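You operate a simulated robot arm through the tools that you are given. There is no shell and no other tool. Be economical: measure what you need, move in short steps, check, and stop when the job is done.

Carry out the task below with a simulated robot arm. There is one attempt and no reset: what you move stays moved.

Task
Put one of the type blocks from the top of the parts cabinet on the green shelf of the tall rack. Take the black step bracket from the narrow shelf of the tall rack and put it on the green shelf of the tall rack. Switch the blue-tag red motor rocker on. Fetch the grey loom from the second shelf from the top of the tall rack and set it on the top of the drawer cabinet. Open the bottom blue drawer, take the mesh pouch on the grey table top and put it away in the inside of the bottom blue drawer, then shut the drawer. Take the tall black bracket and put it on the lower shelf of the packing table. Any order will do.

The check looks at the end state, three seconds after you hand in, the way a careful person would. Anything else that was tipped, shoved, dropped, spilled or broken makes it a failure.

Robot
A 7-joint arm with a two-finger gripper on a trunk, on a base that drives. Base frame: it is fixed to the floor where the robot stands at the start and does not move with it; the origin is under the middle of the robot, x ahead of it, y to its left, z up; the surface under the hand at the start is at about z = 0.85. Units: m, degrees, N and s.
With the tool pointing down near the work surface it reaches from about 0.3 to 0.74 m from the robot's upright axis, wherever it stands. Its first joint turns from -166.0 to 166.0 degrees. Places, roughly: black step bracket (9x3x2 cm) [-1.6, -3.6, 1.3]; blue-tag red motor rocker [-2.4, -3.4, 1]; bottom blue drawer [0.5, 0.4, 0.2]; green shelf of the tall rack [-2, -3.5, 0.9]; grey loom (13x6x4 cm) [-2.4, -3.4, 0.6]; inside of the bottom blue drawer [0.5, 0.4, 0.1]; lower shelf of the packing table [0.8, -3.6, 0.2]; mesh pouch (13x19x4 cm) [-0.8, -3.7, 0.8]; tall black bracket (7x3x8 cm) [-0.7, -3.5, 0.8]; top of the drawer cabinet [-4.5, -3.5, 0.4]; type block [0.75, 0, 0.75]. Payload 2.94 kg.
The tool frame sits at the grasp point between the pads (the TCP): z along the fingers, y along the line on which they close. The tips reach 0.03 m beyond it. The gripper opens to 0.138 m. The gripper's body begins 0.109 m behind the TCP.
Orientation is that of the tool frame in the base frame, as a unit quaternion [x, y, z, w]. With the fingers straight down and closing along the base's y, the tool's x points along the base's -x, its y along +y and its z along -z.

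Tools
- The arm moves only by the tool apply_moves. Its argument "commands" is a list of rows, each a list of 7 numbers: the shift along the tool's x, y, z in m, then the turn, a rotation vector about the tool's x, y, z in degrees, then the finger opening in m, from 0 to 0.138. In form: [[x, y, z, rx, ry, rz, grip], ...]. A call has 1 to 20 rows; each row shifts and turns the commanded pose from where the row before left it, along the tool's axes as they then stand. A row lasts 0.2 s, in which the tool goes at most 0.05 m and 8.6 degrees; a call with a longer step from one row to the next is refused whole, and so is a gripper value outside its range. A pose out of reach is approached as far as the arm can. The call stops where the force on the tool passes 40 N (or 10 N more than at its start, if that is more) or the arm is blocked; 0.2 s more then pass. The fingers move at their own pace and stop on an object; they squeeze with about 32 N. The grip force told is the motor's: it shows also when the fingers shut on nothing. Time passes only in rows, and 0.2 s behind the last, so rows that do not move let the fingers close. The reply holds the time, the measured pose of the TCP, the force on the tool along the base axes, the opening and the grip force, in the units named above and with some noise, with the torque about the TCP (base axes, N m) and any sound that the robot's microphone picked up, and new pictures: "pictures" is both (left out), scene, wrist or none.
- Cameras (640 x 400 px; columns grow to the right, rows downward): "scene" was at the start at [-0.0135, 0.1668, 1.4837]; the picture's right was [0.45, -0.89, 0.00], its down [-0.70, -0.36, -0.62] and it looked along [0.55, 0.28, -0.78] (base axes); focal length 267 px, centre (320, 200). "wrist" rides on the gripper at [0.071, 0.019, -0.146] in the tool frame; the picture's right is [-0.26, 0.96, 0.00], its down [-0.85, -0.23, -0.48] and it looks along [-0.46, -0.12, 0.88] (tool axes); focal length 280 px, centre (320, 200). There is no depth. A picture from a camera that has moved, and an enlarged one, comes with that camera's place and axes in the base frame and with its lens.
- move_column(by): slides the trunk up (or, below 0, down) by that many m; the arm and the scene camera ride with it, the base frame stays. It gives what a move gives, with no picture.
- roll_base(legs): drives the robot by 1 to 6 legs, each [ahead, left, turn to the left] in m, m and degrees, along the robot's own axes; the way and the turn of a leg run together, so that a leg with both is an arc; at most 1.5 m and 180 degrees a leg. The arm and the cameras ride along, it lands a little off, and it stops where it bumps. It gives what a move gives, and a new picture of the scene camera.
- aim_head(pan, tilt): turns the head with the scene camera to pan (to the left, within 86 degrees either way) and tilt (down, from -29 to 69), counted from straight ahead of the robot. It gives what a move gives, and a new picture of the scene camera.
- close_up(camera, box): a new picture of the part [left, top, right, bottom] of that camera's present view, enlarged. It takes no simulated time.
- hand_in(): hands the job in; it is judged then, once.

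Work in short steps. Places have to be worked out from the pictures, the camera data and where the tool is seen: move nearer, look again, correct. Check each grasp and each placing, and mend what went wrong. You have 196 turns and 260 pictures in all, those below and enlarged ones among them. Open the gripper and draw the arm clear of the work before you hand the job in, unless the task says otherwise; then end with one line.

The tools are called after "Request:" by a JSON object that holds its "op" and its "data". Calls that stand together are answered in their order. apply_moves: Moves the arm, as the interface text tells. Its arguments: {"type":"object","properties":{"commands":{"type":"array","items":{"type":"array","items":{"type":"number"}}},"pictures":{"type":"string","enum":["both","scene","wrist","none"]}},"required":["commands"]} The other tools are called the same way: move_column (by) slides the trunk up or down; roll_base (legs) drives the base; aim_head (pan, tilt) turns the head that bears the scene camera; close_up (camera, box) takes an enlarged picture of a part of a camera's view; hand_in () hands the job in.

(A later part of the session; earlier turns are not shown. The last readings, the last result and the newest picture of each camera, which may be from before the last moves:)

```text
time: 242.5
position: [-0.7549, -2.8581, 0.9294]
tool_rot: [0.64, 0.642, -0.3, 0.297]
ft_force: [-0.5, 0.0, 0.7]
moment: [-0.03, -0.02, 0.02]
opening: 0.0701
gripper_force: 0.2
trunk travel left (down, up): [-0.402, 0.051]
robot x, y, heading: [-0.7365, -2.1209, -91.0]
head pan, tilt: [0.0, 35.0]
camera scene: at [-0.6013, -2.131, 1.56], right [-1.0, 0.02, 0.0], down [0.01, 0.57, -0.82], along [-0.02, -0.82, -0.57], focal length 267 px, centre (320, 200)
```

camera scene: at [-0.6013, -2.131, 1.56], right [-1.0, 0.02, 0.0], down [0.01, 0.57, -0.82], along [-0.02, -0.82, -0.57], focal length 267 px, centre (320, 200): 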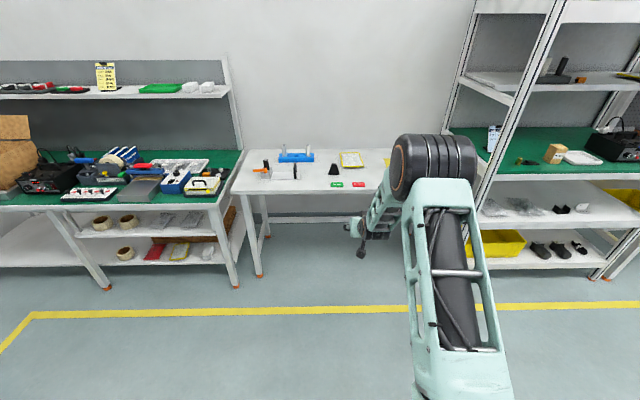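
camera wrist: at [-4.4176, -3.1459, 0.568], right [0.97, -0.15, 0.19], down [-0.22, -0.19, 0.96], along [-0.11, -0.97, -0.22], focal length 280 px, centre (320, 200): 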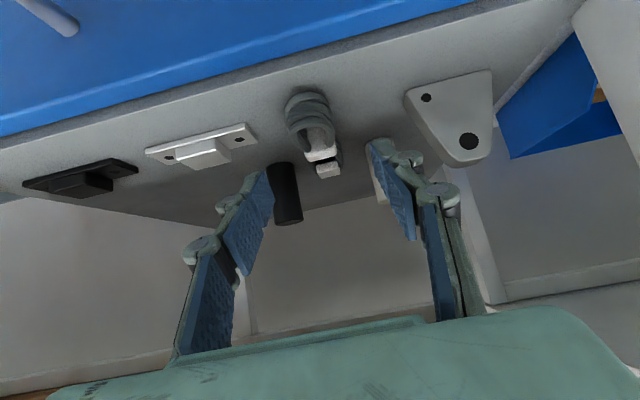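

Request:
{"op": "close_up", "data": {"camera": "scene", "box": [240, 130, 400, 220]}}

Request:
{"op": "close_up", "data": {"camera": "scene", "box": [0, 150, 260, 300]}}

```text
4.00 times, centred on (320, 175) of scene
camera zoom: at [-0.6013, -2.131, 1.56], right [-1.0, 0.02, 0.0], down [0.01, 0.57, -0.82], along [-0.02, -0.82, -0.57], focal length 1067 px, centre (320, 300)
```

zoom: 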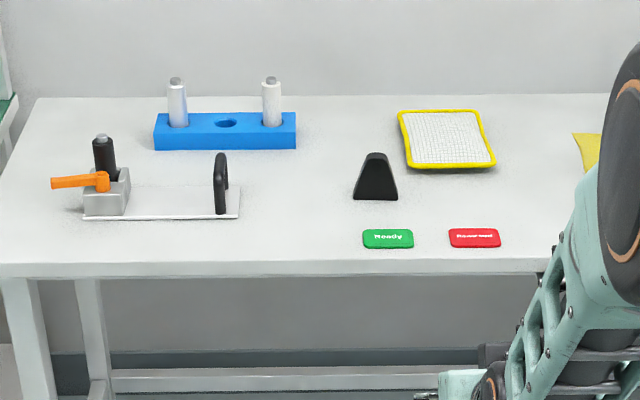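

```text
2.46 times, centred on (130, 225) of scene
camera zoom: at [-0.6013, -2.131, 1.56], right [-1.0, 0.02, 0.0], down [0.01, 0.57, -0.82], along [-0.02, -0.82, -0.57], focal length 657 px, centre (788, 138)
```

zoom: 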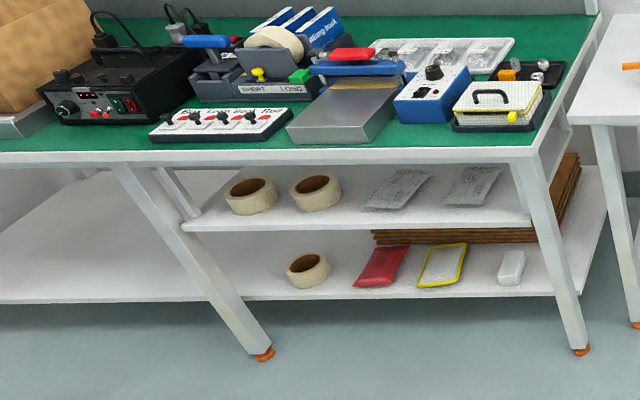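

The bracket is a wedge at about (−0.72, −3.53). I'll drive closer to view it with the wrist camera.

Request:
{"op": "roll_base", "data": {"legs": [[0.38, 0.04, 1.0]]}}

Request:
{"op": "apply_moves", "data": {"commands": [[0, 0, 0, 0, 0, 0, 0.1], [0, 0, 0, 0, 0, 0, 0.1]], "pictures": "wrist"}}

```text
time: 244.9
position: [-0.7045, -3.2418, 0.9306]
tool_rot: [0.633, 0.649, -0.296, 0.3]
ft_force: [0.6, -0.9, 0.0]
moment: [-0.01, -0.01, 0.02]
opening: 0.07
gripper_force: 0.1
trunk travel left (down, up): [-0.402, 0.051]
robot x, y, heading: [-0.699, -2.4993, -90.1]
head pan, tilt: [0.0, 35.0]
camera scene: at [-0.5654, -2.5113, 1.56], right [-1.0, 0.0, 0.0], down [0.0, 0.57, -0.82], along [0.0, -0.82, -0.57], focal length 267 px, centre (320, 200)
```

scene: 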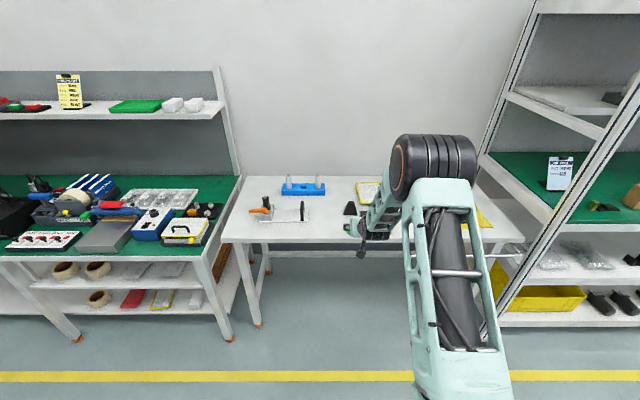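

```text
time: 245.5
position: [-0.7055, -3.2428, 0.9293]
tool_rot: [0.634, 0.648, -0.297, 0.3]
ft_force: [-0.4, -0.7, 0.0]
moment: [-0.01, 0.01, 0.01]
opening: 0.1001
gripper_force: 0.0
trunk travel left (down, up): [-0.402, 0.051]
robot x, y, heading: [-0.6967, -2.4999, -90.3]
head pan, tilt: [0.0, 35.0]
camera wrist: at [-0.6908, -3.0828, 0.9687], right [0.97, -0.15, 0.19], down [-0.22, -0.19, 0.96], along [-0.11, -0.97, -0.21], focal length 280 px, centre (320, 200)
```

wrist: 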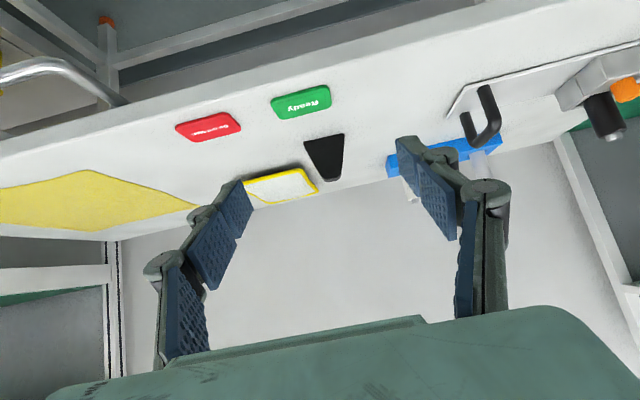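

Request:
{"op": "close_up", "data": {"camera": "wrist", "box": [250, 70, 400, 210]}}

Request:
{"op": "close_up", "data": {"camera": "scene", "box": [300, 160, 400, 240]}}

```text
2.86 times, centred on (325, 140) of wrist
camera zoom: at [-0.6908, -3.0828, 0.9687], right [0.97, -0.15, 0.19], down [-0.22, -0.19, 0.96], along [-0.11, -0.97, -0.21], focal length 801 px, centre (306, 371)
```

zoom: 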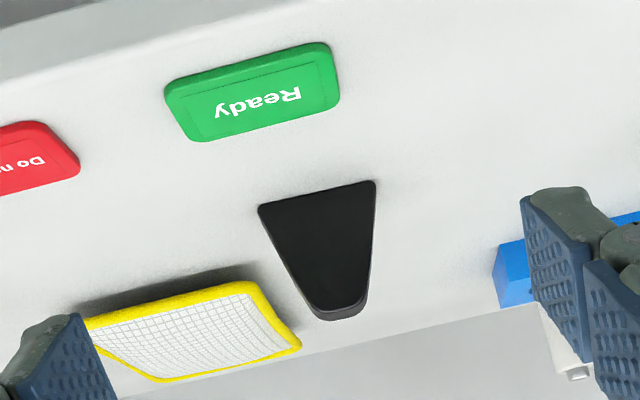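

```text
5.00 times, centred on (350, 200) of scene
camera zoom: at [-0.5654, -2.511, 1.56], right [-1.0, 0.0, 0.0], down [0.0, 0.57, -0.82], along [0.0, -0.82, -0.57], focal length 1334 px, centre (170, 200)
```

zoom: 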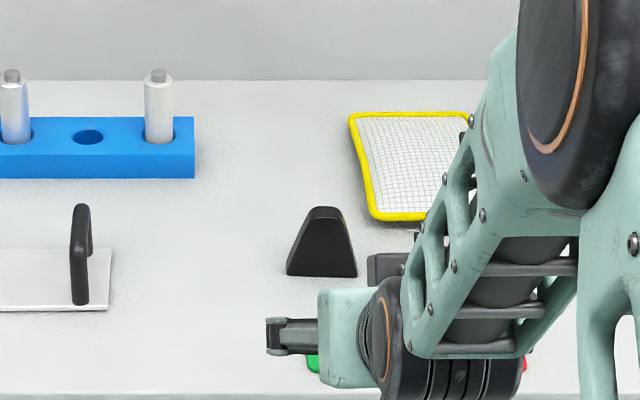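

The wedge has parallel 3 cm faces in y, so I'll grip it tool-down, closing along y. Pitch the tool down and yaw 90°.

Request:
{"op": "apply_moves", "data": {"commands": [[0, 0, 0, 0, 8.3, 0, 0.1], [0, 0, 0, 0, 8.3, 0, 0.1], [0, 0, 0, 0, 8.3, 0, 0.1], [0, 0, 0, 0, 8.3, 0, 0.1], [0, 0, 0, 0, 8.3, 0, 0.1], [0, 0, 0, 0, 8.3, 0, 0.1], [0, 0, 0, 0, 0, 8.2, 0.1], [0, 0, 0, 0, 0, 8.2, 0.08], [0, 0, 0, 0, 0, 8.2, 0.07], [0, 0, 0, 0, 0, 8.2, 0.07], [0, 0, 0, 0, 0, 8.2, 0.07], [0, 0, 0, 0, 0, 8.2, 0.07], [0, 0, 0, 0, 0, 8.2, 0.07], [0, 0, 0, 0, 0, 8.2, 0.07], [0, 0, 0, 0, 0, 8.2, 0.07], [0, 0, 0, 0, 0, 8.2, 0.07], [0, 0, 0, 0, 0, 8, 0.07]], "pictures": "wrist"}}

```text
time: 249.1
position: [-0.7065, -3.2413, 0.9285]
tool_rot: [1.0, 0.009, -0.003, 0.001]
ft_force: [1.0, -0.1, -0.7]
moment: [0.03, 0.05, 0.0]
opening: 0.07
gripper_force: 0.1
trunk travel left (down, up): [-0.402, 0.051]
robot x, y, heading: [-0.7004, -2.5018, -90.0]
head pan, tilt: [0.0, 35.0]
camera wrist: at [-0.6351, -3.258, 1.0743], right [-0.24, -0.97, 0.0], down [-0.85, 0.22, 0.48], along [-0.47, 0.12, -0.88], focal length 280 px, centre (320, 200)
```

wrist: 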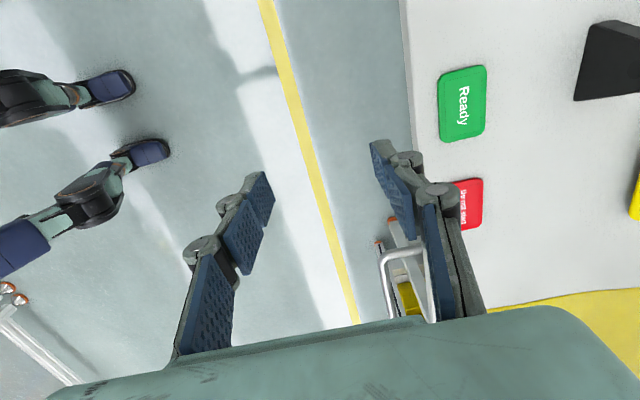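

Reoriented. Retract 5 cm and drive forward so the tool is over the wedge.

Request:
{"op": "apply_moves", "data": {"commands": [[0, -0.03, 0, 0, 0, 0, 0.07], [0, -0.03, 0, 0, 0, 0, 0.07]], "pictures": "none"}}

Request:
{"op": "roll_base", "data": {"legs": [[0.32, 0, 0]]}}

Request:
{"op": "apply_moves", "data": {"commands": [[0, 0, 0, 0, 0, 0, 0.07]], "pictures": "wrist"}}

```text
time: 249.7
position: [-0.7068, -3.1814, 0.9296]
tool_rot: [1.0, 0.011, -0.003, 0.002]
ft_force: [-0.1, -0.1, -1.3]
moment: [-0.04, 0.01, 0.05]
opening: 0.0699
gripper_force: 0.0
trunk travel left (down, up): [-0.402, 0.051]
robot x, y, heading: [-0.6971, -2.5016, -90.0]
head pan, tilt: [0.0, 35.0]
```

```text
time: 251.8
position: [-0.7093, -3.5012, 0.93]
tool_rot: [1.0, 0.009, -0.003, 0.001]
ft_force: [0.4, -0.1, 0.1]
moment: [0.01, -0.03, 0.0]
opening: 0.0702
gripper_force: 0.1
trunk travel left (down, up): [-0.402, 0.051]
robot x, y, heading: [-0.7025, -2.8215, -90.3]
head pan, tilt: [0.0, 35.0]
camera scene: at [-0.5664, -2.8309, 1.56], right [-1.0, 0.0, 0.0], down [0.0, 0.57, -0.82], along [0.0, -0.82, -0.57], focal length 267 px, centre (320, 200)
```

scene: 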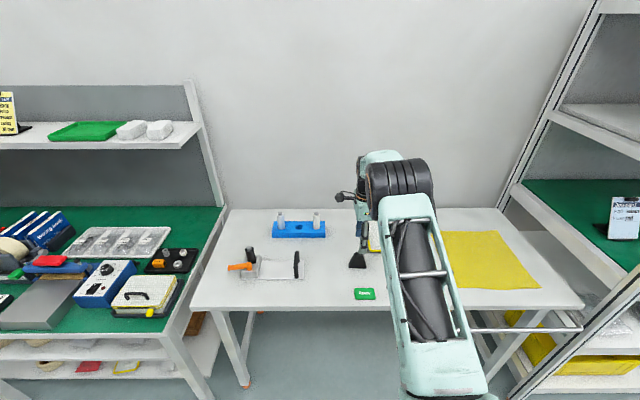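

```text
time: 252.2
position: [-0.7103, -3.5014, 0.9292]
tool_rot: [1.0, 0.009, -0.003, 0.001]
ft_force: [-0.5, 0.1, 0.2]
moment: [-0.02, 0.03, -0.02]
opening: 0.0702
gripper_force: 0.0
trunk travel left (down, up): [-0.402, 0.051]
robot x, y, heading: [-0.6988, -2.8197, -90.6]
head pan, tilt: [0.0, 35.0]
camera wrist: at [-0.6396, -3.517, 1.074], right [-0.25, -0.97, 0.0], down [-0.85, 0.22, 0.48], along [-0.47, 0.12, -0.88], focal length 280 px, centre (320, 200)
```

wrist: 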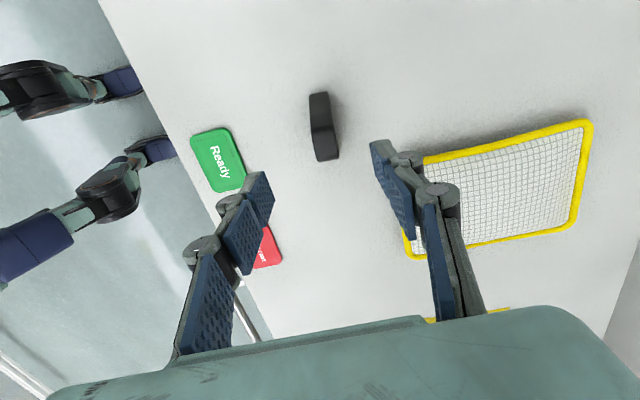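

The wedge is between the fingers, centred (−0.71, −3.504), aligned. Lower 10 cm and close.

Request:
{"op": "apply_moves", "data": {"commands": [[-0.002, 0.002, 0.035, 0, 0, 0, 0.07], [0, 0, 0.035, 0, 0, 0, 0.07], [0, 0, 0.033, 0, 0, 0, 0.07], [0, 0, 0, 0, 0, 0, 0.0], [0, 0, 0, 0, 0, 0, 0.0], [0, 0, 0, 0, 0, 0, 0.0], [0, 0, 0, 0, 0, 0, 0.0]], "pictures": "wrist"}}

```text
time: 253.8
position: [-0.7135, -3.5039, 0.8266]
tool_rot: [1.0, 0.009, -0.002, 0.001]
ft_force: [0.1, -1.4, -0.2]
moment: [-0.05, 0.05, 0.04]
opening: 0.0196
gripper_force: 31.4
trunk travel left (down, up): [-0.402, 0.051]
robot x, y, heading: [-0.699, -2.8206, -90.0]
head pan, tilt: [0.0, 35.0]
camera wrist: at [-0.6419, -3.5197, 0.9713], right [-0.25, -0.97, 0.0], down [-0.85, 0.22, 0.48], along [-0.47, 0.12, -0.88], focal length 280 px, centre (320, 200)
```

wrist: 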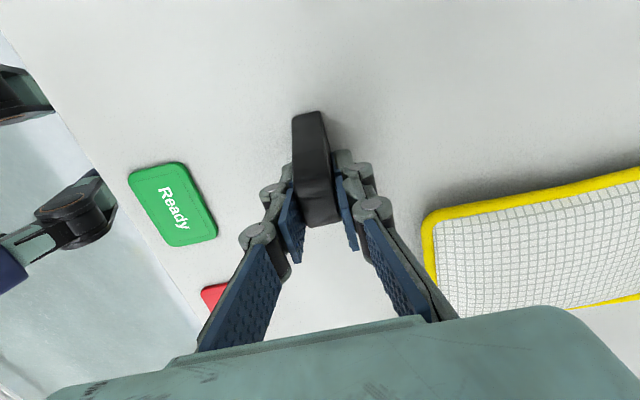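

Gripped. Lift, back out, and drive to the packing table.

Request:
{"op": "apply_moves", "data": {"commands": [[0, 0, -0.03, 0, 0, 0, 0], [0, 0, -0.04, 0, 0, 0, 0], [0, 0, -0.04, 0, 0, 0, 0]], "pictures": "wrist"}}

Request:
{"op": "roll_base", "data": {"legs": [[-0.7, 0, 0], [0, 1.5, 0]]}}

Request:
{"op": "aim_head", "data": {"pan": 25, "tilt": 40}}

```text
time: 254.7
position: [-0.7105, -3.5018, 0.938]
tool_rot: [1.0, 0.009, -0.003, 0.0]
ft_force: [0.2, 0.6, -2.4]
moment: [-0.04, 0.05, -0.01]
opening: 0.0194
gripper_force: 32.0
trunk travel left (down, up): [-0.402, 0.051]
robot x, y, heading: [-0.7021, -2.8213, -90.1]
head pan, tilt: [0.0, 35.0]
camera wrist: at [-0.6405, -3.5192, 1.0822], right [-0.24, -0.97, 0.0], down [-0.85, 0.22, 0.48], along [-0.47, 0.12, -0.88], focal length 280 px, centre (320, 200)
```

wrist: 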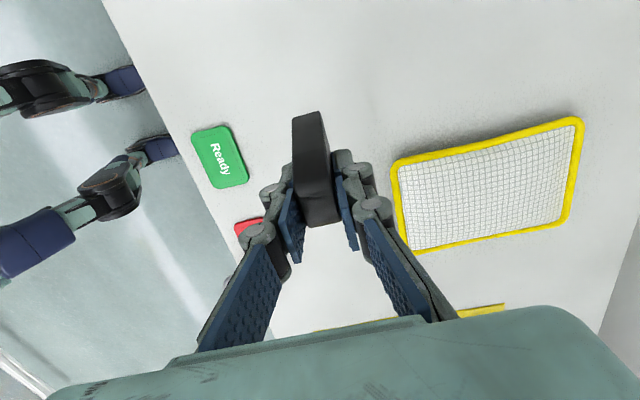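

```text
time: 271.3
position: [0.7864, -2.8093, 0.9361]
tool_rot: [1.0, 0.012, -0.003, 0.001]
ft_force: [0.3, 0.7, -1.5]
moment: [-0.02, 0.0, 0.0]
opening: 0.0194
gripper_force: 31.9
trunk travel left (down, up): [-0.402, 0.051]
robot x, y, heading: [0.7943, -2.1263, -89.7]
head pan, tilt: [0.0, 35.0]
camera scene: at [0.9264, -2.1367, 1.56], right [-1.0, 0.0, 0.0], down [0.0, 0.57, -0.82], along [0.0, -0.82, -0.57], focal length 267 px, centre (320, 200)
```

scene: 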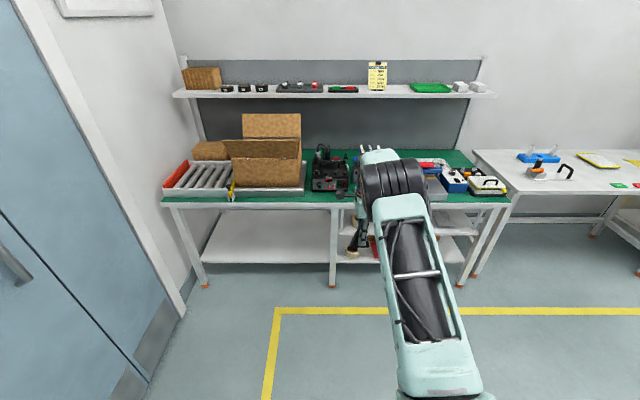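

```text
time: 272.2
position: [0.7859, -2.8112, 0.9372]
tool_rot: [1.0, 0.011, -0.003, 0.001]
ft_force: [0.3, -0.1, -1.6]
moment: [0.03, 0.05, -0.03]
opening: 0.0193
gripper_force: 32.5
trunk travel left (down, up): [-0.402, 0.051]
robot x, y, heading: [0.7911, -2.1253, -89.9]
head pan, tilt: [25.0, 40.0]
camera scene: at [0.9622, -2.1257, 1.5525], right [-0.91, -0.42, 0.0], down [-0.27, 0.58, -0.77], along [0.32, -0.69, -0.64], focal length 267 px, centre (320, 200)
```

scene: 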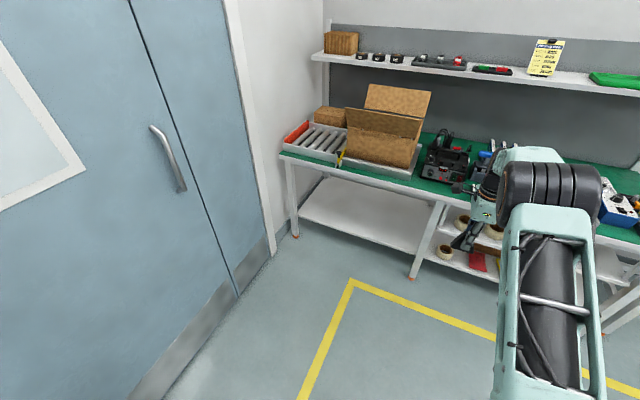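

The left half of the lower shelf (z≈0.23) is empty. I'll align with x≈1.15, lower trunk and arm in free space, and check the arm's profile.

Request:
{"op": "roll_base", "data": {"legs": [[0, 0.37, 0]]}}

Request:
{"op": "move_column", "data": {"by": -0.4}}

Request:
{"op": "apply_moves", "data": {"commands": [[0, 0, 0.05, 0, 0, 0, 0], [0, 0, 0.05, 0, 0, 0, 0], [0, 0, 0.05, 0, 0, 0, 0], [0, 0, 0.04, 0, 0, 0, 0], [0, 0, 0.04, 0, 0, 0, 0]]}}

```text
time: 276.0
position: [1.1545, -2.8095, 0.9369]
tool_rot: [1.0, 0.011, -0.003, 0.001]
ft_force: [0.0, 0.2, -2.1]
moment: [0.0, -0.01, -0.01]
opening: 0.0196
gripper_force: 32.1
trunk travel left (down, up): [-0.402, 0.051]
robot x, y, heading: [1.1616, -2.1282, -90.3]
head pan, tilt: [25.0, 40.0]
camera scene: at [1.3327, -2.1262, 1.5525], right [-0.91, -0.42, 0.0], down [-0.27, 0.58, -0.77], along [0.32, -0.69, -0.64], focal length 267 px, centre (320, 200)
```

scene: 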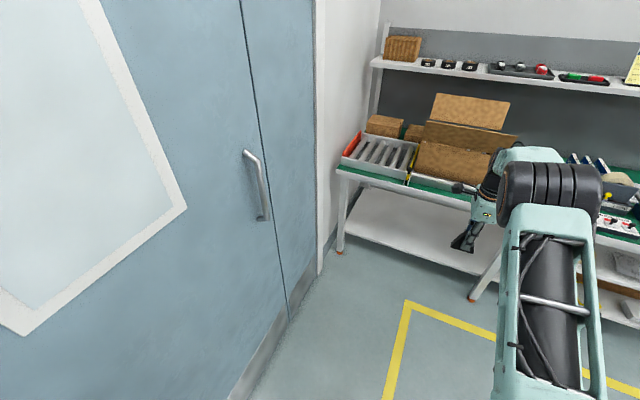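

```text
time: 279.8
position: [1.1549, -2.8103, 0.5375]
tool_rot: [1.0, 0.01, -0.002, 0.001]
ft_force: [0.3, -0.1, -1.9]
moment: [0.01, 0.02, 0.0]
opening: 0.0194
gripper_force: 32.1
trunk travel left (down, up): [-0.002, 0.451]
robot x, y, heading: [1.1627, -2.1218, -89.9]
head pan, tilt: [25.0, 40.0]
```

```text
time: 281.0
position: [1.1534, -2.8104, 0.3077]
tool_rot: [1.0, 0.011, -0.002, 0.001]
ft_force: [0.4, -0.1, -0.9]
moment: [0.03, 0.02, -0.02]
opening: 0.0193
gripper_force: 31.7
trunk travel left (down, up): [-0.002, 0.451]
robot x, y, heading: [1.1615, -2.1269, -90.0]
head pan, tilt: [25.0, 40.0]
camera scene: at [1.3326, -2.1259, 1.1525], right [-0.91, -0.42, 0.0], down [-0.27, 0.58, -0.77], along [0.32, -0.69, -0.64], focal length 267 px, centre (320, 200)
camera wrist: at [1.2238, -2.826, 0.4521], right [-0.24, -0.97, 0.0], down [-0.85, 0.21, 0.48], along [-0.47, 0.11, -0.88], focal length 280 px, centre (320, 200)
```

scene: 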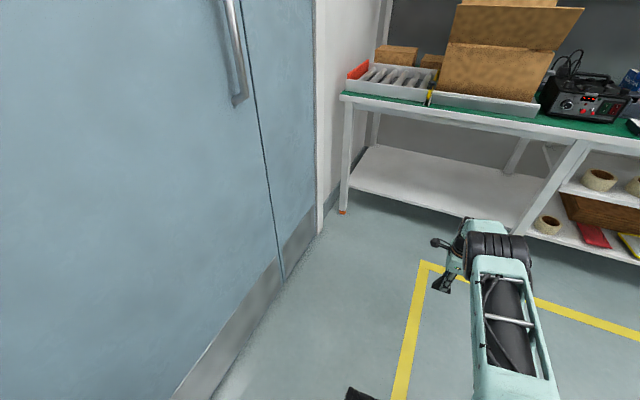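
wrist: 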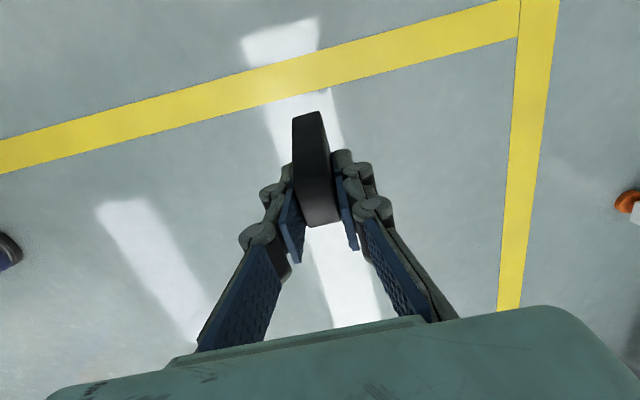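

The elbow sits high and near the wrist. I'll stretch the arm forward 8 cm in free space to see if the elbow drops back.

Request:
{"op": "apply_moves", "data": {"commands": [[0, 0.04, 0, 0, 0, 0, 0], [0, 0.04, 0, 0, 0, 0, 0], [0, 0, 0, 0, 0, 0, 0]], "pictures": "scene"}}

```text
time: 281.8
position: [1.1512, -2.8425, 0.3161]
tool_rot: [1.0, 0.01, -0.002, 0.0]
ft_force: [-0.2, 0.4, -1.7]
moment: [0.01, 0.01, 0.0]
opening: 0.0193
gripper_force: 32.3
out of reach, approached as far as the arm can: row 1, 2
trunk travel left (down, up): [-0.002, 0.451]
robot x, y, heading: [1.1649, -2.1295, -89.9]
head pan, tilt: [25.0, 40.0]
camera scene: at [1.3326, -2.1261, 1.1525], right [-0.91, -0.42, 0.0], down [-0.27, 0.58, -0.77], along [0.32, -0.69, -0.64], focal length 267 px, centre (320, 200)
```

scene: 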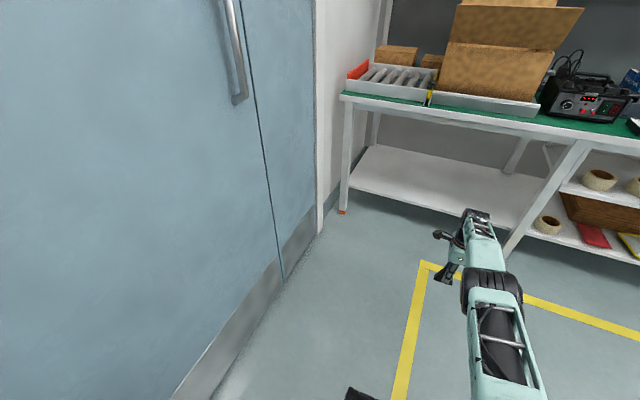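

Stretched, the arm's top is ~0.64 with TCP 0.316, which passes under the table beam (~0.68). I'll set a stretched but reachable pose and drive in.

Request:
{"op": "apply_moves", "data": {"commands": [[0, -0.04, 0, 0, 0, 0, 0], [0, -0.015, 0, 0, 0, 0, 0], [0, 0, 0, 0, 0, 0, 0]], "pictures": "none"}}

Request:
{"op": "roll_base", "data": {"legs": [[0.36, 0, 0]]}}

Request:
{"op": "aim_head", "data": {"pan": 5, "tilt": 45}}

Request:
{"op": "apply_moves", "data": {"commands": [[0, 0, 0, 0, 0, 0, 0]], "pictures": "wrist"}}

```text
time: 282.6
position: [1.1508, -2.7874, 0.3163]
tool_rot: [1.0, 0.011, -0.003, 0.001]
ft_force: [-0.4, 0.4, -1.2]
moment: [0.0, 0.01, -0.04]
opening: 0.0197
gripper_force: 31.6
trunk travel left (down, up): [-0.002, 0.451]
robot x, y, heading: [1.1609, -2.1239, -90.1]
head pan, tilt: [25.0, 40.0]
```

```text
time: 284.9
position: [1.1521, -3.1443, 0.315]
tool_rot: [1.0, 0.012, -0.002, 0.001]
ft_force: [0.1, -0.2, -2.2]
moment: [0.01, 0.01, 0.03]
opening: 0.0195
gripper_force: 31.7
trunk travel left (down, up): [-0.002, 0.451]
robot x, y, heading: [1.1606, -2.4834, -90.2]
head pan, tilt: [25.0, 40.0]
camera scene: at [1.3326, -2.4829, 1.1525], right [-0.91, -0.42, 0.0], down [-0.27, 0.58, -0.77], along [0.33, -0.69, -0.64], focal length 267 px, centre (320, 200)
```

scene: 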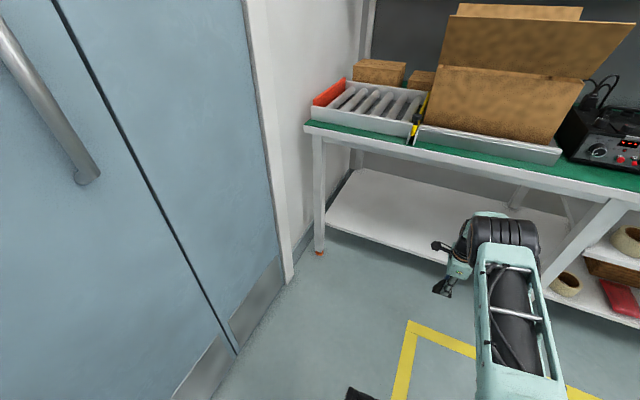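

```text
time: 285.8
position: [1.1519, -3.1435, 0.3167]
tool_rot: [1.0, 0.012, -0.002, 0.001]
ft_force: [-0.3, 0.2, -2.3]
moment: [-0.01, 0.0, -0.01]
opening: 0.0194
gripper_force: 31.6
trunk travel left (down, up): [-0.002, 0.451]
robot x, y, heading: [1.1647, -2.484, -90.0]
head pan, tilt: [5.0, 45.0]
camera scene: at [1.3038, -2.4869, 1.1452], right [-1.0, -0.09, 0.0], down [-0.06, 0.7, -0.71], along [0.06, -0.7, -0.71], focal length 267 px, centre (320, 200)
```

scene: 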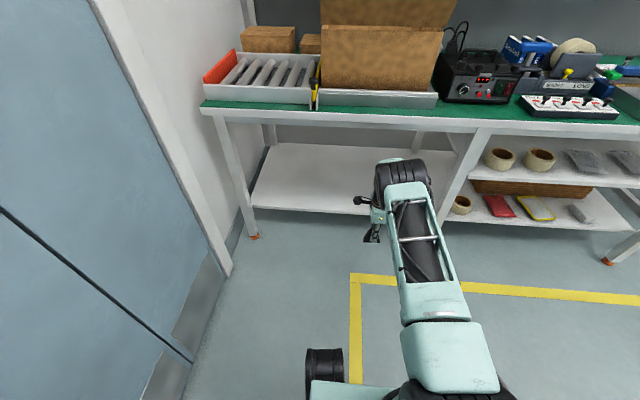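

```text
time: 286.1
position: [1.1515, -3.1441, 0.3155]
tool_rot: [1.0, 0.012, -0.003, 0.001]
ft_force: [-0.3, 0.0, -2.0]
moment: [0.01, 0.0, 0.0]
opening: 0.0193
gripper_force: 32.2
trunk travel left (down, up): [-0.002, 0.451]
robot x, y, heading: [1.1614, -2.4832, -90.0]
head pan, tilt: [5.0, 45.0]
camera wrist: at [1.2235, -3.1608, 0.4608], right [-0.24, -0.97, 0.0], down [-0.85, 0.21, 0.48], along [-0.47, 0.11, -0.88], focal length 280 px, centre (320, 200)
```

wrist: 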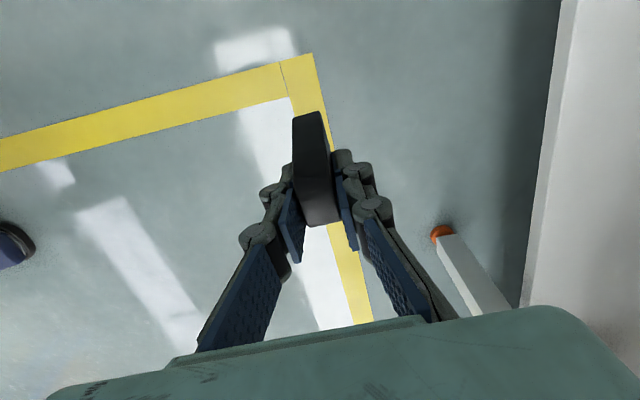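

Move the arm forward to stretch, then check its profile beside the table.

Request:
{"op": "apply_moves", "data": {"commands": [[0, 0.042, 0, 0, 0, 0, 0], [0, 0, 0, 0, 0, 0, 0]], "pictures": "scene"}}

```text
time: 286.8
position: [1.1544, -3.1878, 0.3155]
tool_rot: [1.0, 0.011, -0.003, -0.001]
ft_force: [0.9, 0.9, -2.0]
moment: [0.01, 0.0, 0.03]
opening: 0.0194
gripper_force: 32.5
trunk travel left (down, up): [-0.002, 0.451]
robot x, y, heading: [1.1657, -2.4828, -89.8]
head pan, tilt: [5.0, 45.0]
camera scene: at [1.3038, -2.4869, 1.1452], right [-1.0, -0.09, 0.0], down [-0.06, 0.7, -0.71], along [0.06, -0.7, -0.71], focal length 267 px, centre (320, 200)
```

scene: 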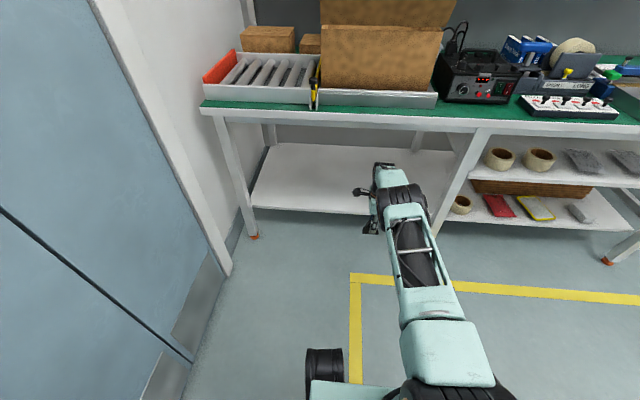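

Top of arm ≈0.63, beam bottom ≈0.67. Lower 1.5 cm, then drive in 10 cm and check.

Request:
{"op": "apply_moves", "data": {"commands": [[0, 0, 0.014, 0, 0, 0, 0], [0, 0, 0, 0, 0, 0, 0]], "pictures": "none"}}

Request:
{"op": "roll_base", "data": {"legs": [[0.1, 0, 0]]}}

Request:
{"op": "apply_moves", "data": {"commands": [[0, 0, 0, 0, 0, 0, 0]], "pictures": "wrist"}}

```text
time: 287.4
position: [1.1544, -3.1869, 0.3022]
tool_rot: [1.0, 0.012, -0.002, 0.0]
ft_force: [0.5, 0.3, -1.9]
moment: [0.03, 0.0, -0.01]
opening: 0.0196
gripper_force: 32.2
trunk travel left (down, up): [-0.002, 0.451]
robot x, y, heading: [1.1633, -2.483, -89.9]
head pan, tilt: [5.0, 45.0]
```

```text
time: 288.5
position: [1.155, -3.2864, 0.3023]
tool_rot: [1.0, 0.012, -0.003, 0.002]
ft_force: [0.3, 0.1, -2.3]
moment: [0.0, -0.01, 0.01]
opening: 0.0196
gripper_force: 32.0
trunk travel left (down, up): [-0.002, 0.451]
robot x, y, heading: [1.165, -2.5851, -89.7]
head pan, tilt: [5.0, 45.0]
camera scene: at [1.304, -2.5865, 1.1452], right [-1.0, -0.09, 0.0], down [-0.06, 0.7, -0.71], along [0.06, -0.7, -0.71], focal length 267 px, centre (320, 200)
```

scene: 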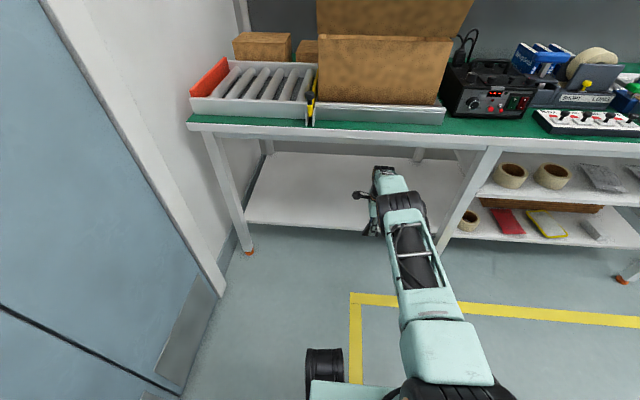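

```text
time: 288.9
position: [1.1553, -3.2861, 0.3018]
tool_rot: [1.0, 0.013, -0.003, -0.001]
ft_force: [-0.2, 0.8, -1.4]
moment: [-0.01, 0.03, -0.01]
opening: 0.0195
gripper_force: 32.7
trunk travel left (down, up): [-0.002, 0.451]
robot x, y, heading: [1.1633, -2.5807, -89.9]
head pan, tilt: [5.0, 45.0]
camera wrist: at [1.2256, -3.3017, 0.4467], right [-0.24, -0.97, 0.0], down [-0.85, 0.21, 0.48], along [-0.47, 0.11, -0.88], focal length 280 px, centre (320, 200)
```

wrist: 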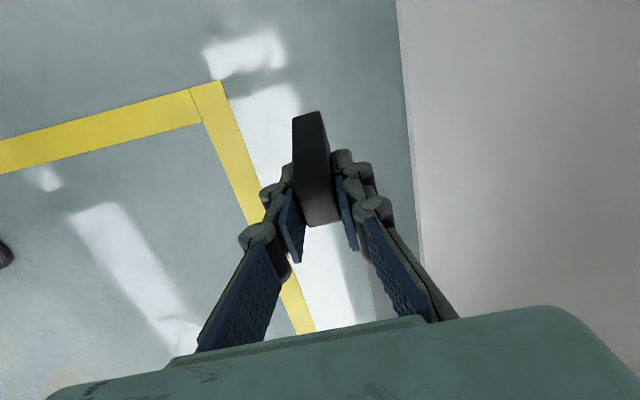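

Continue under the table by 11 cm.

Request:
{"op": "roll_base", "data": {"legs": [[0.11, 0, 0]]}}

Request:
{"op": "apply_moves", "data": {"commands": [[0, 0, 0, 0, 0, 0, 0]], "pictures": "wrist"}}

```text
time: 290.1
position: [1.156, -3.3966, 0.3006]
tool_rot: [1.0, 0.012, -0.003, 0.0]
ft_force: [-0.1, 0.3, -1.9]
moment: [0.01, -0.01, -0.01]
opening: 0.0196
gripper_force: 32.1
trunk travel left (down, up): [-0.002, 0.451]
robot x, y, heading: [1.1635, -2.6923, -89.9]
head pan, tilt: [5.0, 45.0]
camera scene: at [1.3043, -2.6966, 1.1452], right [-1.0, -0.09, 0.0], down [-0.06, 0.7, -0.71], along [0.06, -0.7, -0.71], focal length 267 px, centre (320, 200)
```

scene: 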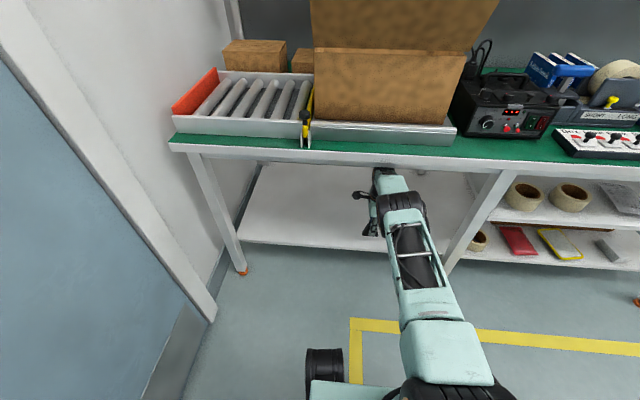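

```text
time: 290.5
position: [1.1563, -3.3958, 0.3014]
tool_rot: [1.0, 0.013, -0.002, 0.0]
ft_force: [0.6, 0.1, -3.5]
moment: [-0.02, 0.01, 0.0]
opening: 0.0193
gripper_force: 31.6
trunk travel left (down, up): [-0.002, 0.451]
robot x, y, heading: [1.164, -2.6926, -90.0]
head pan, tilt: [5.0, 45.0]
camera wrist: at [1.2264, -3.4119, 0.4466], right [-0.24, -0.97, 0.0], down [-0.85, 0.21, 0.48], along [-0.47, 0.11, -0.88], focal length 280 px, centre (320, 200)
```

wrist: 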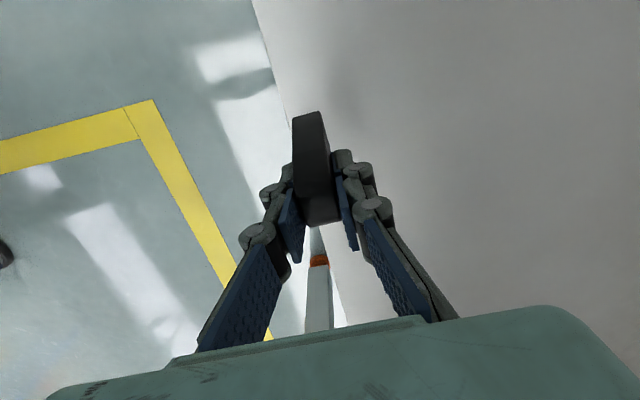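

Shelf edge is at y≈−3.376; go in 5 cm further.

Request:
{"op": "roll_base", "data": {"legs": [[0.055, 0, 0]]}}

Request:
{"op": "apply_moves", "data": {"commands": [[0, 0, 0.01, 0, 0, 0, 0]], "pictures": "wrist"}}

```text
time: 291.6
position: [1.1558, -3.4358, 0.2878]
tool_rot: [1.0, 0.012, -0.002, -0.013]
ft_force: [0.1, 0.7, -2.9]
moment: [0.0, 0.02, 0.01]
opening: 0.0193
gripper_force: 31.9
trunk travel left (down, up): [-0.002, 0.451]
robot x, y, heading: [1.1664, -2.7428, -89.9]
head pan, tilt: [5.0, 45.0]
stopped in leg 1: the robot was blocked; the commanded pose is now the measured one
camera scene: at [1.3044, -2.7486, 1.1452], right [-1.0, -0.09, 0.0], down [-0.06, 0.7, -0.71], along [0.06, -0.7, -0.71], focal length 267 px, centre (320, 200)
```

scene: 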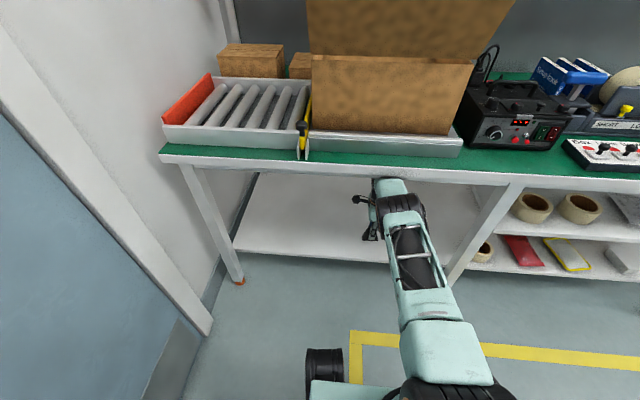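

```text
time: 292.0
position: [1.1557, -3.4369, 0.2801]
tool_rot: [1.0, 0.013, -0.002, -0.012]
ft_force: [-0.2, 0.5, -1.0]
moment: [0.01, -0.03, -0.01]
opening: 0.0195
gripper_force: 32.1
trunk travel left (down, up): [-0.002, 0.451]
robot x, y, heading: [1.1618, -2.746, -89.9]
head pan, tilt: [5.0, 45.0]
camera wrist: at [1.2261, -3.4562, 0.4232], right [-0.24, -0.97, -0.02], down [-0.85, 0.2, 0.49], along [-0.47, 0.13, -0.87], focal length 280 px, centre (320, 200)
```

wrist: 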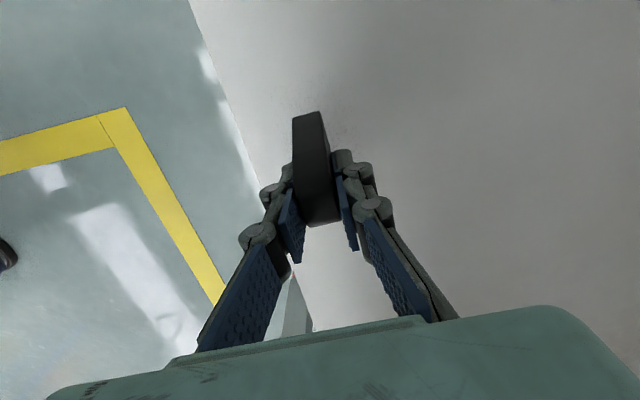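

Brushed the beam but the position is good (6 cm inside the edge). Lower to contact.

Request:
{"op": "apply_moves", "data": {"commands": [[0, 0, 0.004, 0, 0, 0, 0], [0, 0, 0.004, 0, 0, 0, 0], [0, 0, 0, 0, 0, 0, 0]], "pictures": "none"}}

```text
time: 292.8
position: [1.155, -3.4364, 0.2691]
tool_rot: [1.0, 0.013, -0.003, -0.012]
ft_force: [-0.3, 0.6, -2.4]
moment: [0.01, 0.0, -0.06]
opening: 0.0194
gripper_force: 32.5
trunk travel left (down, up): [-0.002, 0.451]
robot x, y, heading: [1.161, -2.7451, -90.0]
head pan, tilt: [5.0, 45.0]
```

Request:
{"op": "apply_moves", "data": {"commands": [[0, 0, 0.005, 0, 0, 0, 0], [0, 0, 0.004, 0, 0, 0, 0], [0, 0, 0.004, 0, 0, 0, 0], [0, 0, 0, 0, 0, 0, 0]], "pictures": "wrist"}}

```text
time: 293.8
position: [1.1556, -3.4352, 0.2594]
tool_rot: [1.0, 0.012, -0.002, -0.012]
ft_force: [0.1, -0.4, -2.2]
moment: [0.02, -0.02, 0.0]
opening: 0.019
gripper_force: 31.8
trunk travel left (down, up): [-0.002, 0.451]
robot x, y, heading: [1.1629, -2.747, -89.9]
head pan, tilt: [5.0, 45.0]
camera wrist: at [1.2258, -3.4554, 0.4022], right [-0.24, -0.97, -0.02], down [-0.85, 0.2, 0.49], along [-0.47, 0.13, -0.87], focal length 280 px, centre (320, 200)
```

wrist: 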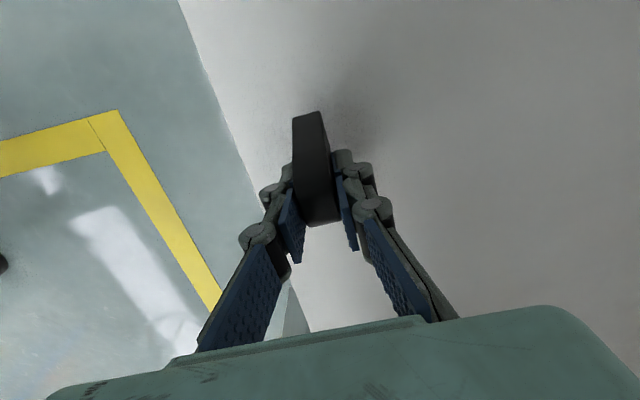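

Request:
{"op": "apply_moves", "data": {"commands": [[0, 0, 0.006, 0, 0, 0, 0], [0, 0, 0.005, 0, 0, 0, 0], [0, 0, 0.005, 0, 0, 0, 0], [0, 0, 0, 0, 0, 0, 0]], "pictures": "none"}}

```text
time: 294.8
position: [1.1568, -3.4298, 0.243]
tool_rot: [1.0, 0.012, -0.003, -0.013]
ft_force: [0.4, -0.7, -1.9]
moment: [0.01, -0.02, 0.0]
opening: 0.0194
gripper_force: 31.8
out of reach, approached as far as the arm can: row 2
trunk travel left (down, up): [-0.002, 0.451]
robot x, y, heading: [1.1634, -2.7472, -90.0]
head pan, tilt: [5.0, 45.0]
```

Request:
{"op": "apply_moves", "data": {"commands": [[0, -0.004, 0.005, 0, 0, 0, 0], [0, -0.003, 0.004, 0, 0, 0, 0], [0, -0.003, 0.004, 0, 0, 0, 0], [0, 0, 0, 0, 0, 0, 0]], "pictures": "wrist"}}

```text
time: 295.8
position: [1.1566, -3.4268, 0.2347]
tool_rot: [1.0, 0.012, -0.003, -0.004]
ft_force: [-1.8, -15.5, 21.8]
moment: [-0.46, 0.03, 0.01]
opening: 0.0193
gripper_force: 31.8
trunk travel left (down, up): [-0.002, 0.451]
robot x, y, heading: [1.1634, -2.7476, -90.2]
head pan, tilt: [5.0, 45.0]
camera wrist: at [1.2262, -3.4444, 0.3802], right [-0.24, -0.97, -0.01], down [-0.85, 0.21, 0.48], along [-0.47, 0.12, -0.88], focal length 280 px, centre (320, 200)
```

wrist: 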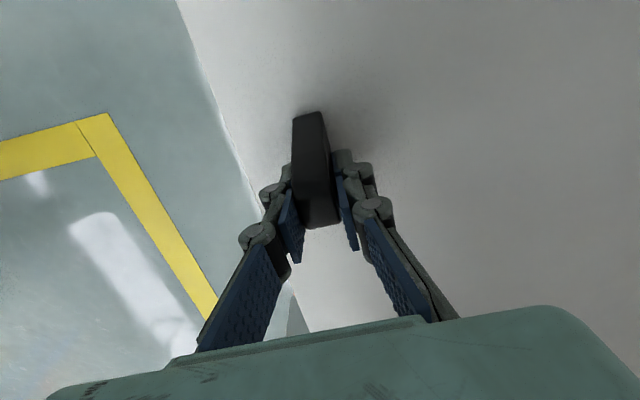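

Contact with the shelf. Relax slightly, release, and lift clear.

Request:
{"op": "apply_moves", "data": {"commands": [[0, 0, -0.001, 0, 0, 0, 0], [0, 0, 0, 0, 0, 0, 0.04], [0, 0, 0, 0, 0, 0, 0.05], [0, 0, -0.02, 0, 0, 0, 0.05], [0, 0, -0.02, 0, 0, 0, 0.05], [0, 0, 0, 0, 0, 0, 0.05]], "pictures": "wrist"}}

```text
time: 297.2
position: [1.156, -3.4226, 0.271]
tool_rot: [1.0, 0.013, -0.003, -0.011]
ft_force: [-1.2, -0.5, 0.9]
moment: [0.0, 0.01, 0.02]
opening: 0.05
gripper_force: 0.0
trunk travel left (down, up): [-0.002, 0.451]
robot x, y, heading: [1.1667, -2.7409, -89.8]
head pan, tilt: [5.0, 45.0]
camera wrist: at [1.2266, -3.4425, 0.4156], right [-0.24, -0.97, -0.02], down [-0.85, 0.2, 0.49], along [-0.47, 0.13, -0.87], focal length 280 px, centre (320, 200)
```

wrist: 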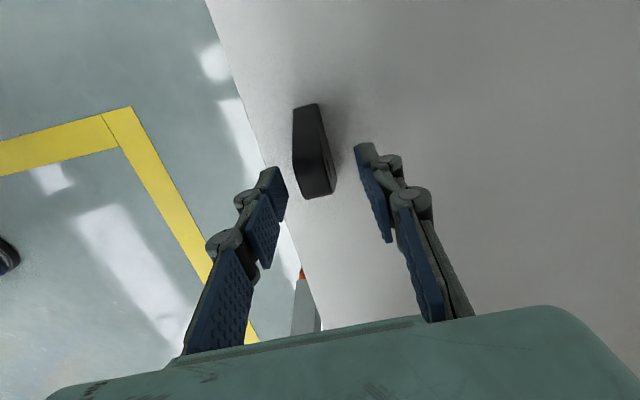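

The wedge stands free. I'll slide the open fingers sideways out (+x), then back the base out.

Request:
{"op": "apply_moves", "data": {"commands": [[0.035, 0, 0, 0, 0, 0, 0.05], [0.035, 0, 0, 0, 0, 0, 0.05], [0, 0, 0, 0, 0, 0, 0.05]], "pictures": "wrist"}}

```text
time: 298.0
position: [1.2251, -3.4208, 0.2713]
tool_rot: [1.0, 0.011, -0.003, -0.012]
ft_force: [0.0, -0.4, -0.2]
moment: [0.03, 0.02, 0.01]
opening: 0.0502
gripper_force: 0.0
trunk travel left (down, up): [-0.002, 0.451]
robot x, y, heading: [1.162, -2.7483, -89.9]
head pan, tilt: [5.0, 45.0]
camera wrist: at [1.2959, -3.4412, 0.4151], right [-0.24, -0.97, -0.02], down [-0.85, 0.2, 0.49], along [-0.47, 0.13, -0.87], focal length 280 px, centre (320, 200)
```

wrist: 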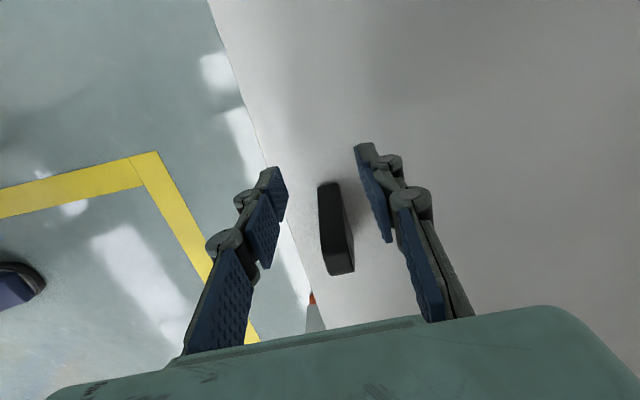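

Clear of the wedge. Back out.

Request:
{"op": "roll_base", "data": {"legs": [[-0.55, 0, 0]]}}

Request:
{"op": "close_up", "data": {"camera": "scene", "box": [200, 100, 520, 300]}}

```text
time: 301.1
position: [1.2225, -2.8684, 0.2708]
tool_rot: [1.0, 0.01, -0.002, -0.011]
ft_force: [0.2, 0.2, 0.1]
moment: [0.02, -0.02, 0.0]
opening: 0.0499
gripper_force: 0.1
trunk travel left (down, up): [-0.002, 0.451]
robot x, y, heading: [1.1632, -2.1953, -89.9]
head pan, tilt: [5.0, 45.0]
camera scene: at [1.3036, -2.1955, 1.1452], right [-1.0, -0.09, 0.0], down [-0.06, 0.7, -0.71], along [0.06, -0.7, -0.71], focal length 267 px, centre (320, 200)
```

scene: 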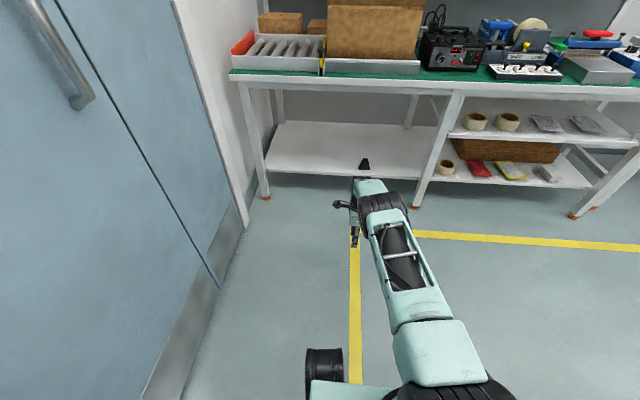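

```text
2.00 times, centred on (360, 200) of scene
camera zoom: at [1.3036, -2.1955, 1.1452], right [-1.0, -0.09, 0.0], down [-0.06, 0.7, -0.71], along [0.06, -0.7, -0.71], focal length 534 px, centre (240, 200)
```

zoom: 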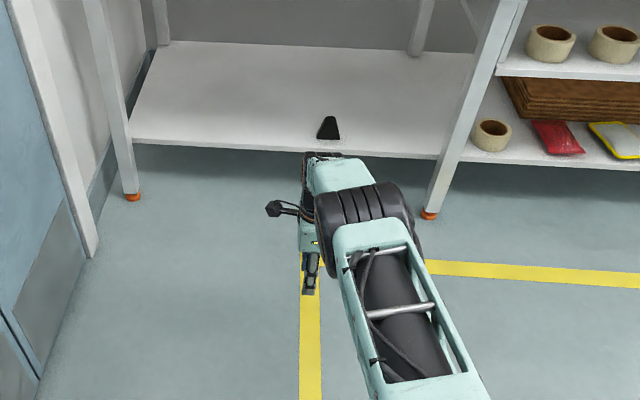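

Wedge verified standing on the lower shelf. Now the pouch: raise trunk and arm, undo the yaw, and drive to the grey table.

Request:
{"op": "move_column", "data": {"by": 0.44}}

Request:
{"op": "apply_moves", "data": {"commands": [[-0.035, -0.03, -0.03, 0, 0, -8.2, 0.05], [-0.03, 0, -0.04, 0, 0, -8.2, 0.05], [0, 0, -0.04, 0, 0, -8.2, 0.05], [0, 0, -0.04, 0, 0, -8.2, 0.05], [0, 0, -0.04, 0, 0, -8.2, 0.05], [0, 0, -0.04, 0, 0, -8.2, 0.05], [0, 0, -0.04, 0, 0, -8.2, 0.05], [0, 0, -0.02, 0, 0, -8.2, 0.05], [0, 0, 0, 0, 0, -8.2, 0.05], [0, 0, 0, 0, 0, -8.2, 0.05], [0, 0, 0, 0, 0, -8, 0.05]], "pictures": "none"}}

Request:
{"op": "roll_base", "data": {"legs": [[0, -1.5, 0], [0, -0.5, 0]]}}

```text
refused: 0.44 is not a number from -0.4 to 0.4
```

```text
refused: row 1 steps farther than a row can; nothing moved
```

```text
time: 318.9
position: [-0.779, -2.8602, 0.2708]
tool_rot: [1.0, 0.009, -0.002, -0.011]
ft_force: [0.0, -0.8, -0.2]
moment: [-0.01, -0.02, -0.01]
opening: 0.05
gripper_force: 0.1
trunk travel left (down, up): [-0.002, 0.451]
robot x, y, heading: [-0.8366, -2.1805, -90.1]
head pan, tilt: [5.0, 45.0]
camera scene: at [-0.694, -2.1878, 1.1452], right [-1.0, -0.08, 0.0], down [-0.06, 0.7, -0.71], along [0.06, -0.7, -0.71], focal length 267 px, centre (320, 200)
```

scene: 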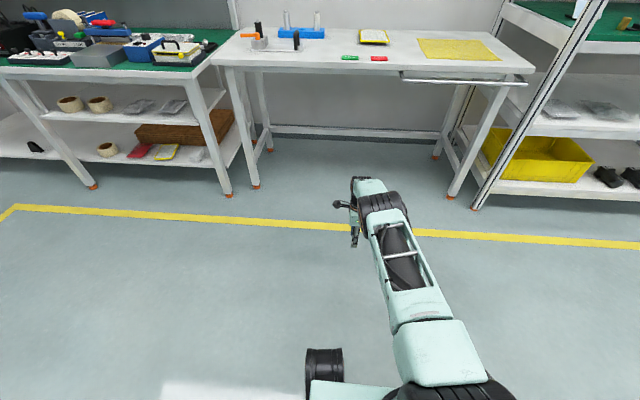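

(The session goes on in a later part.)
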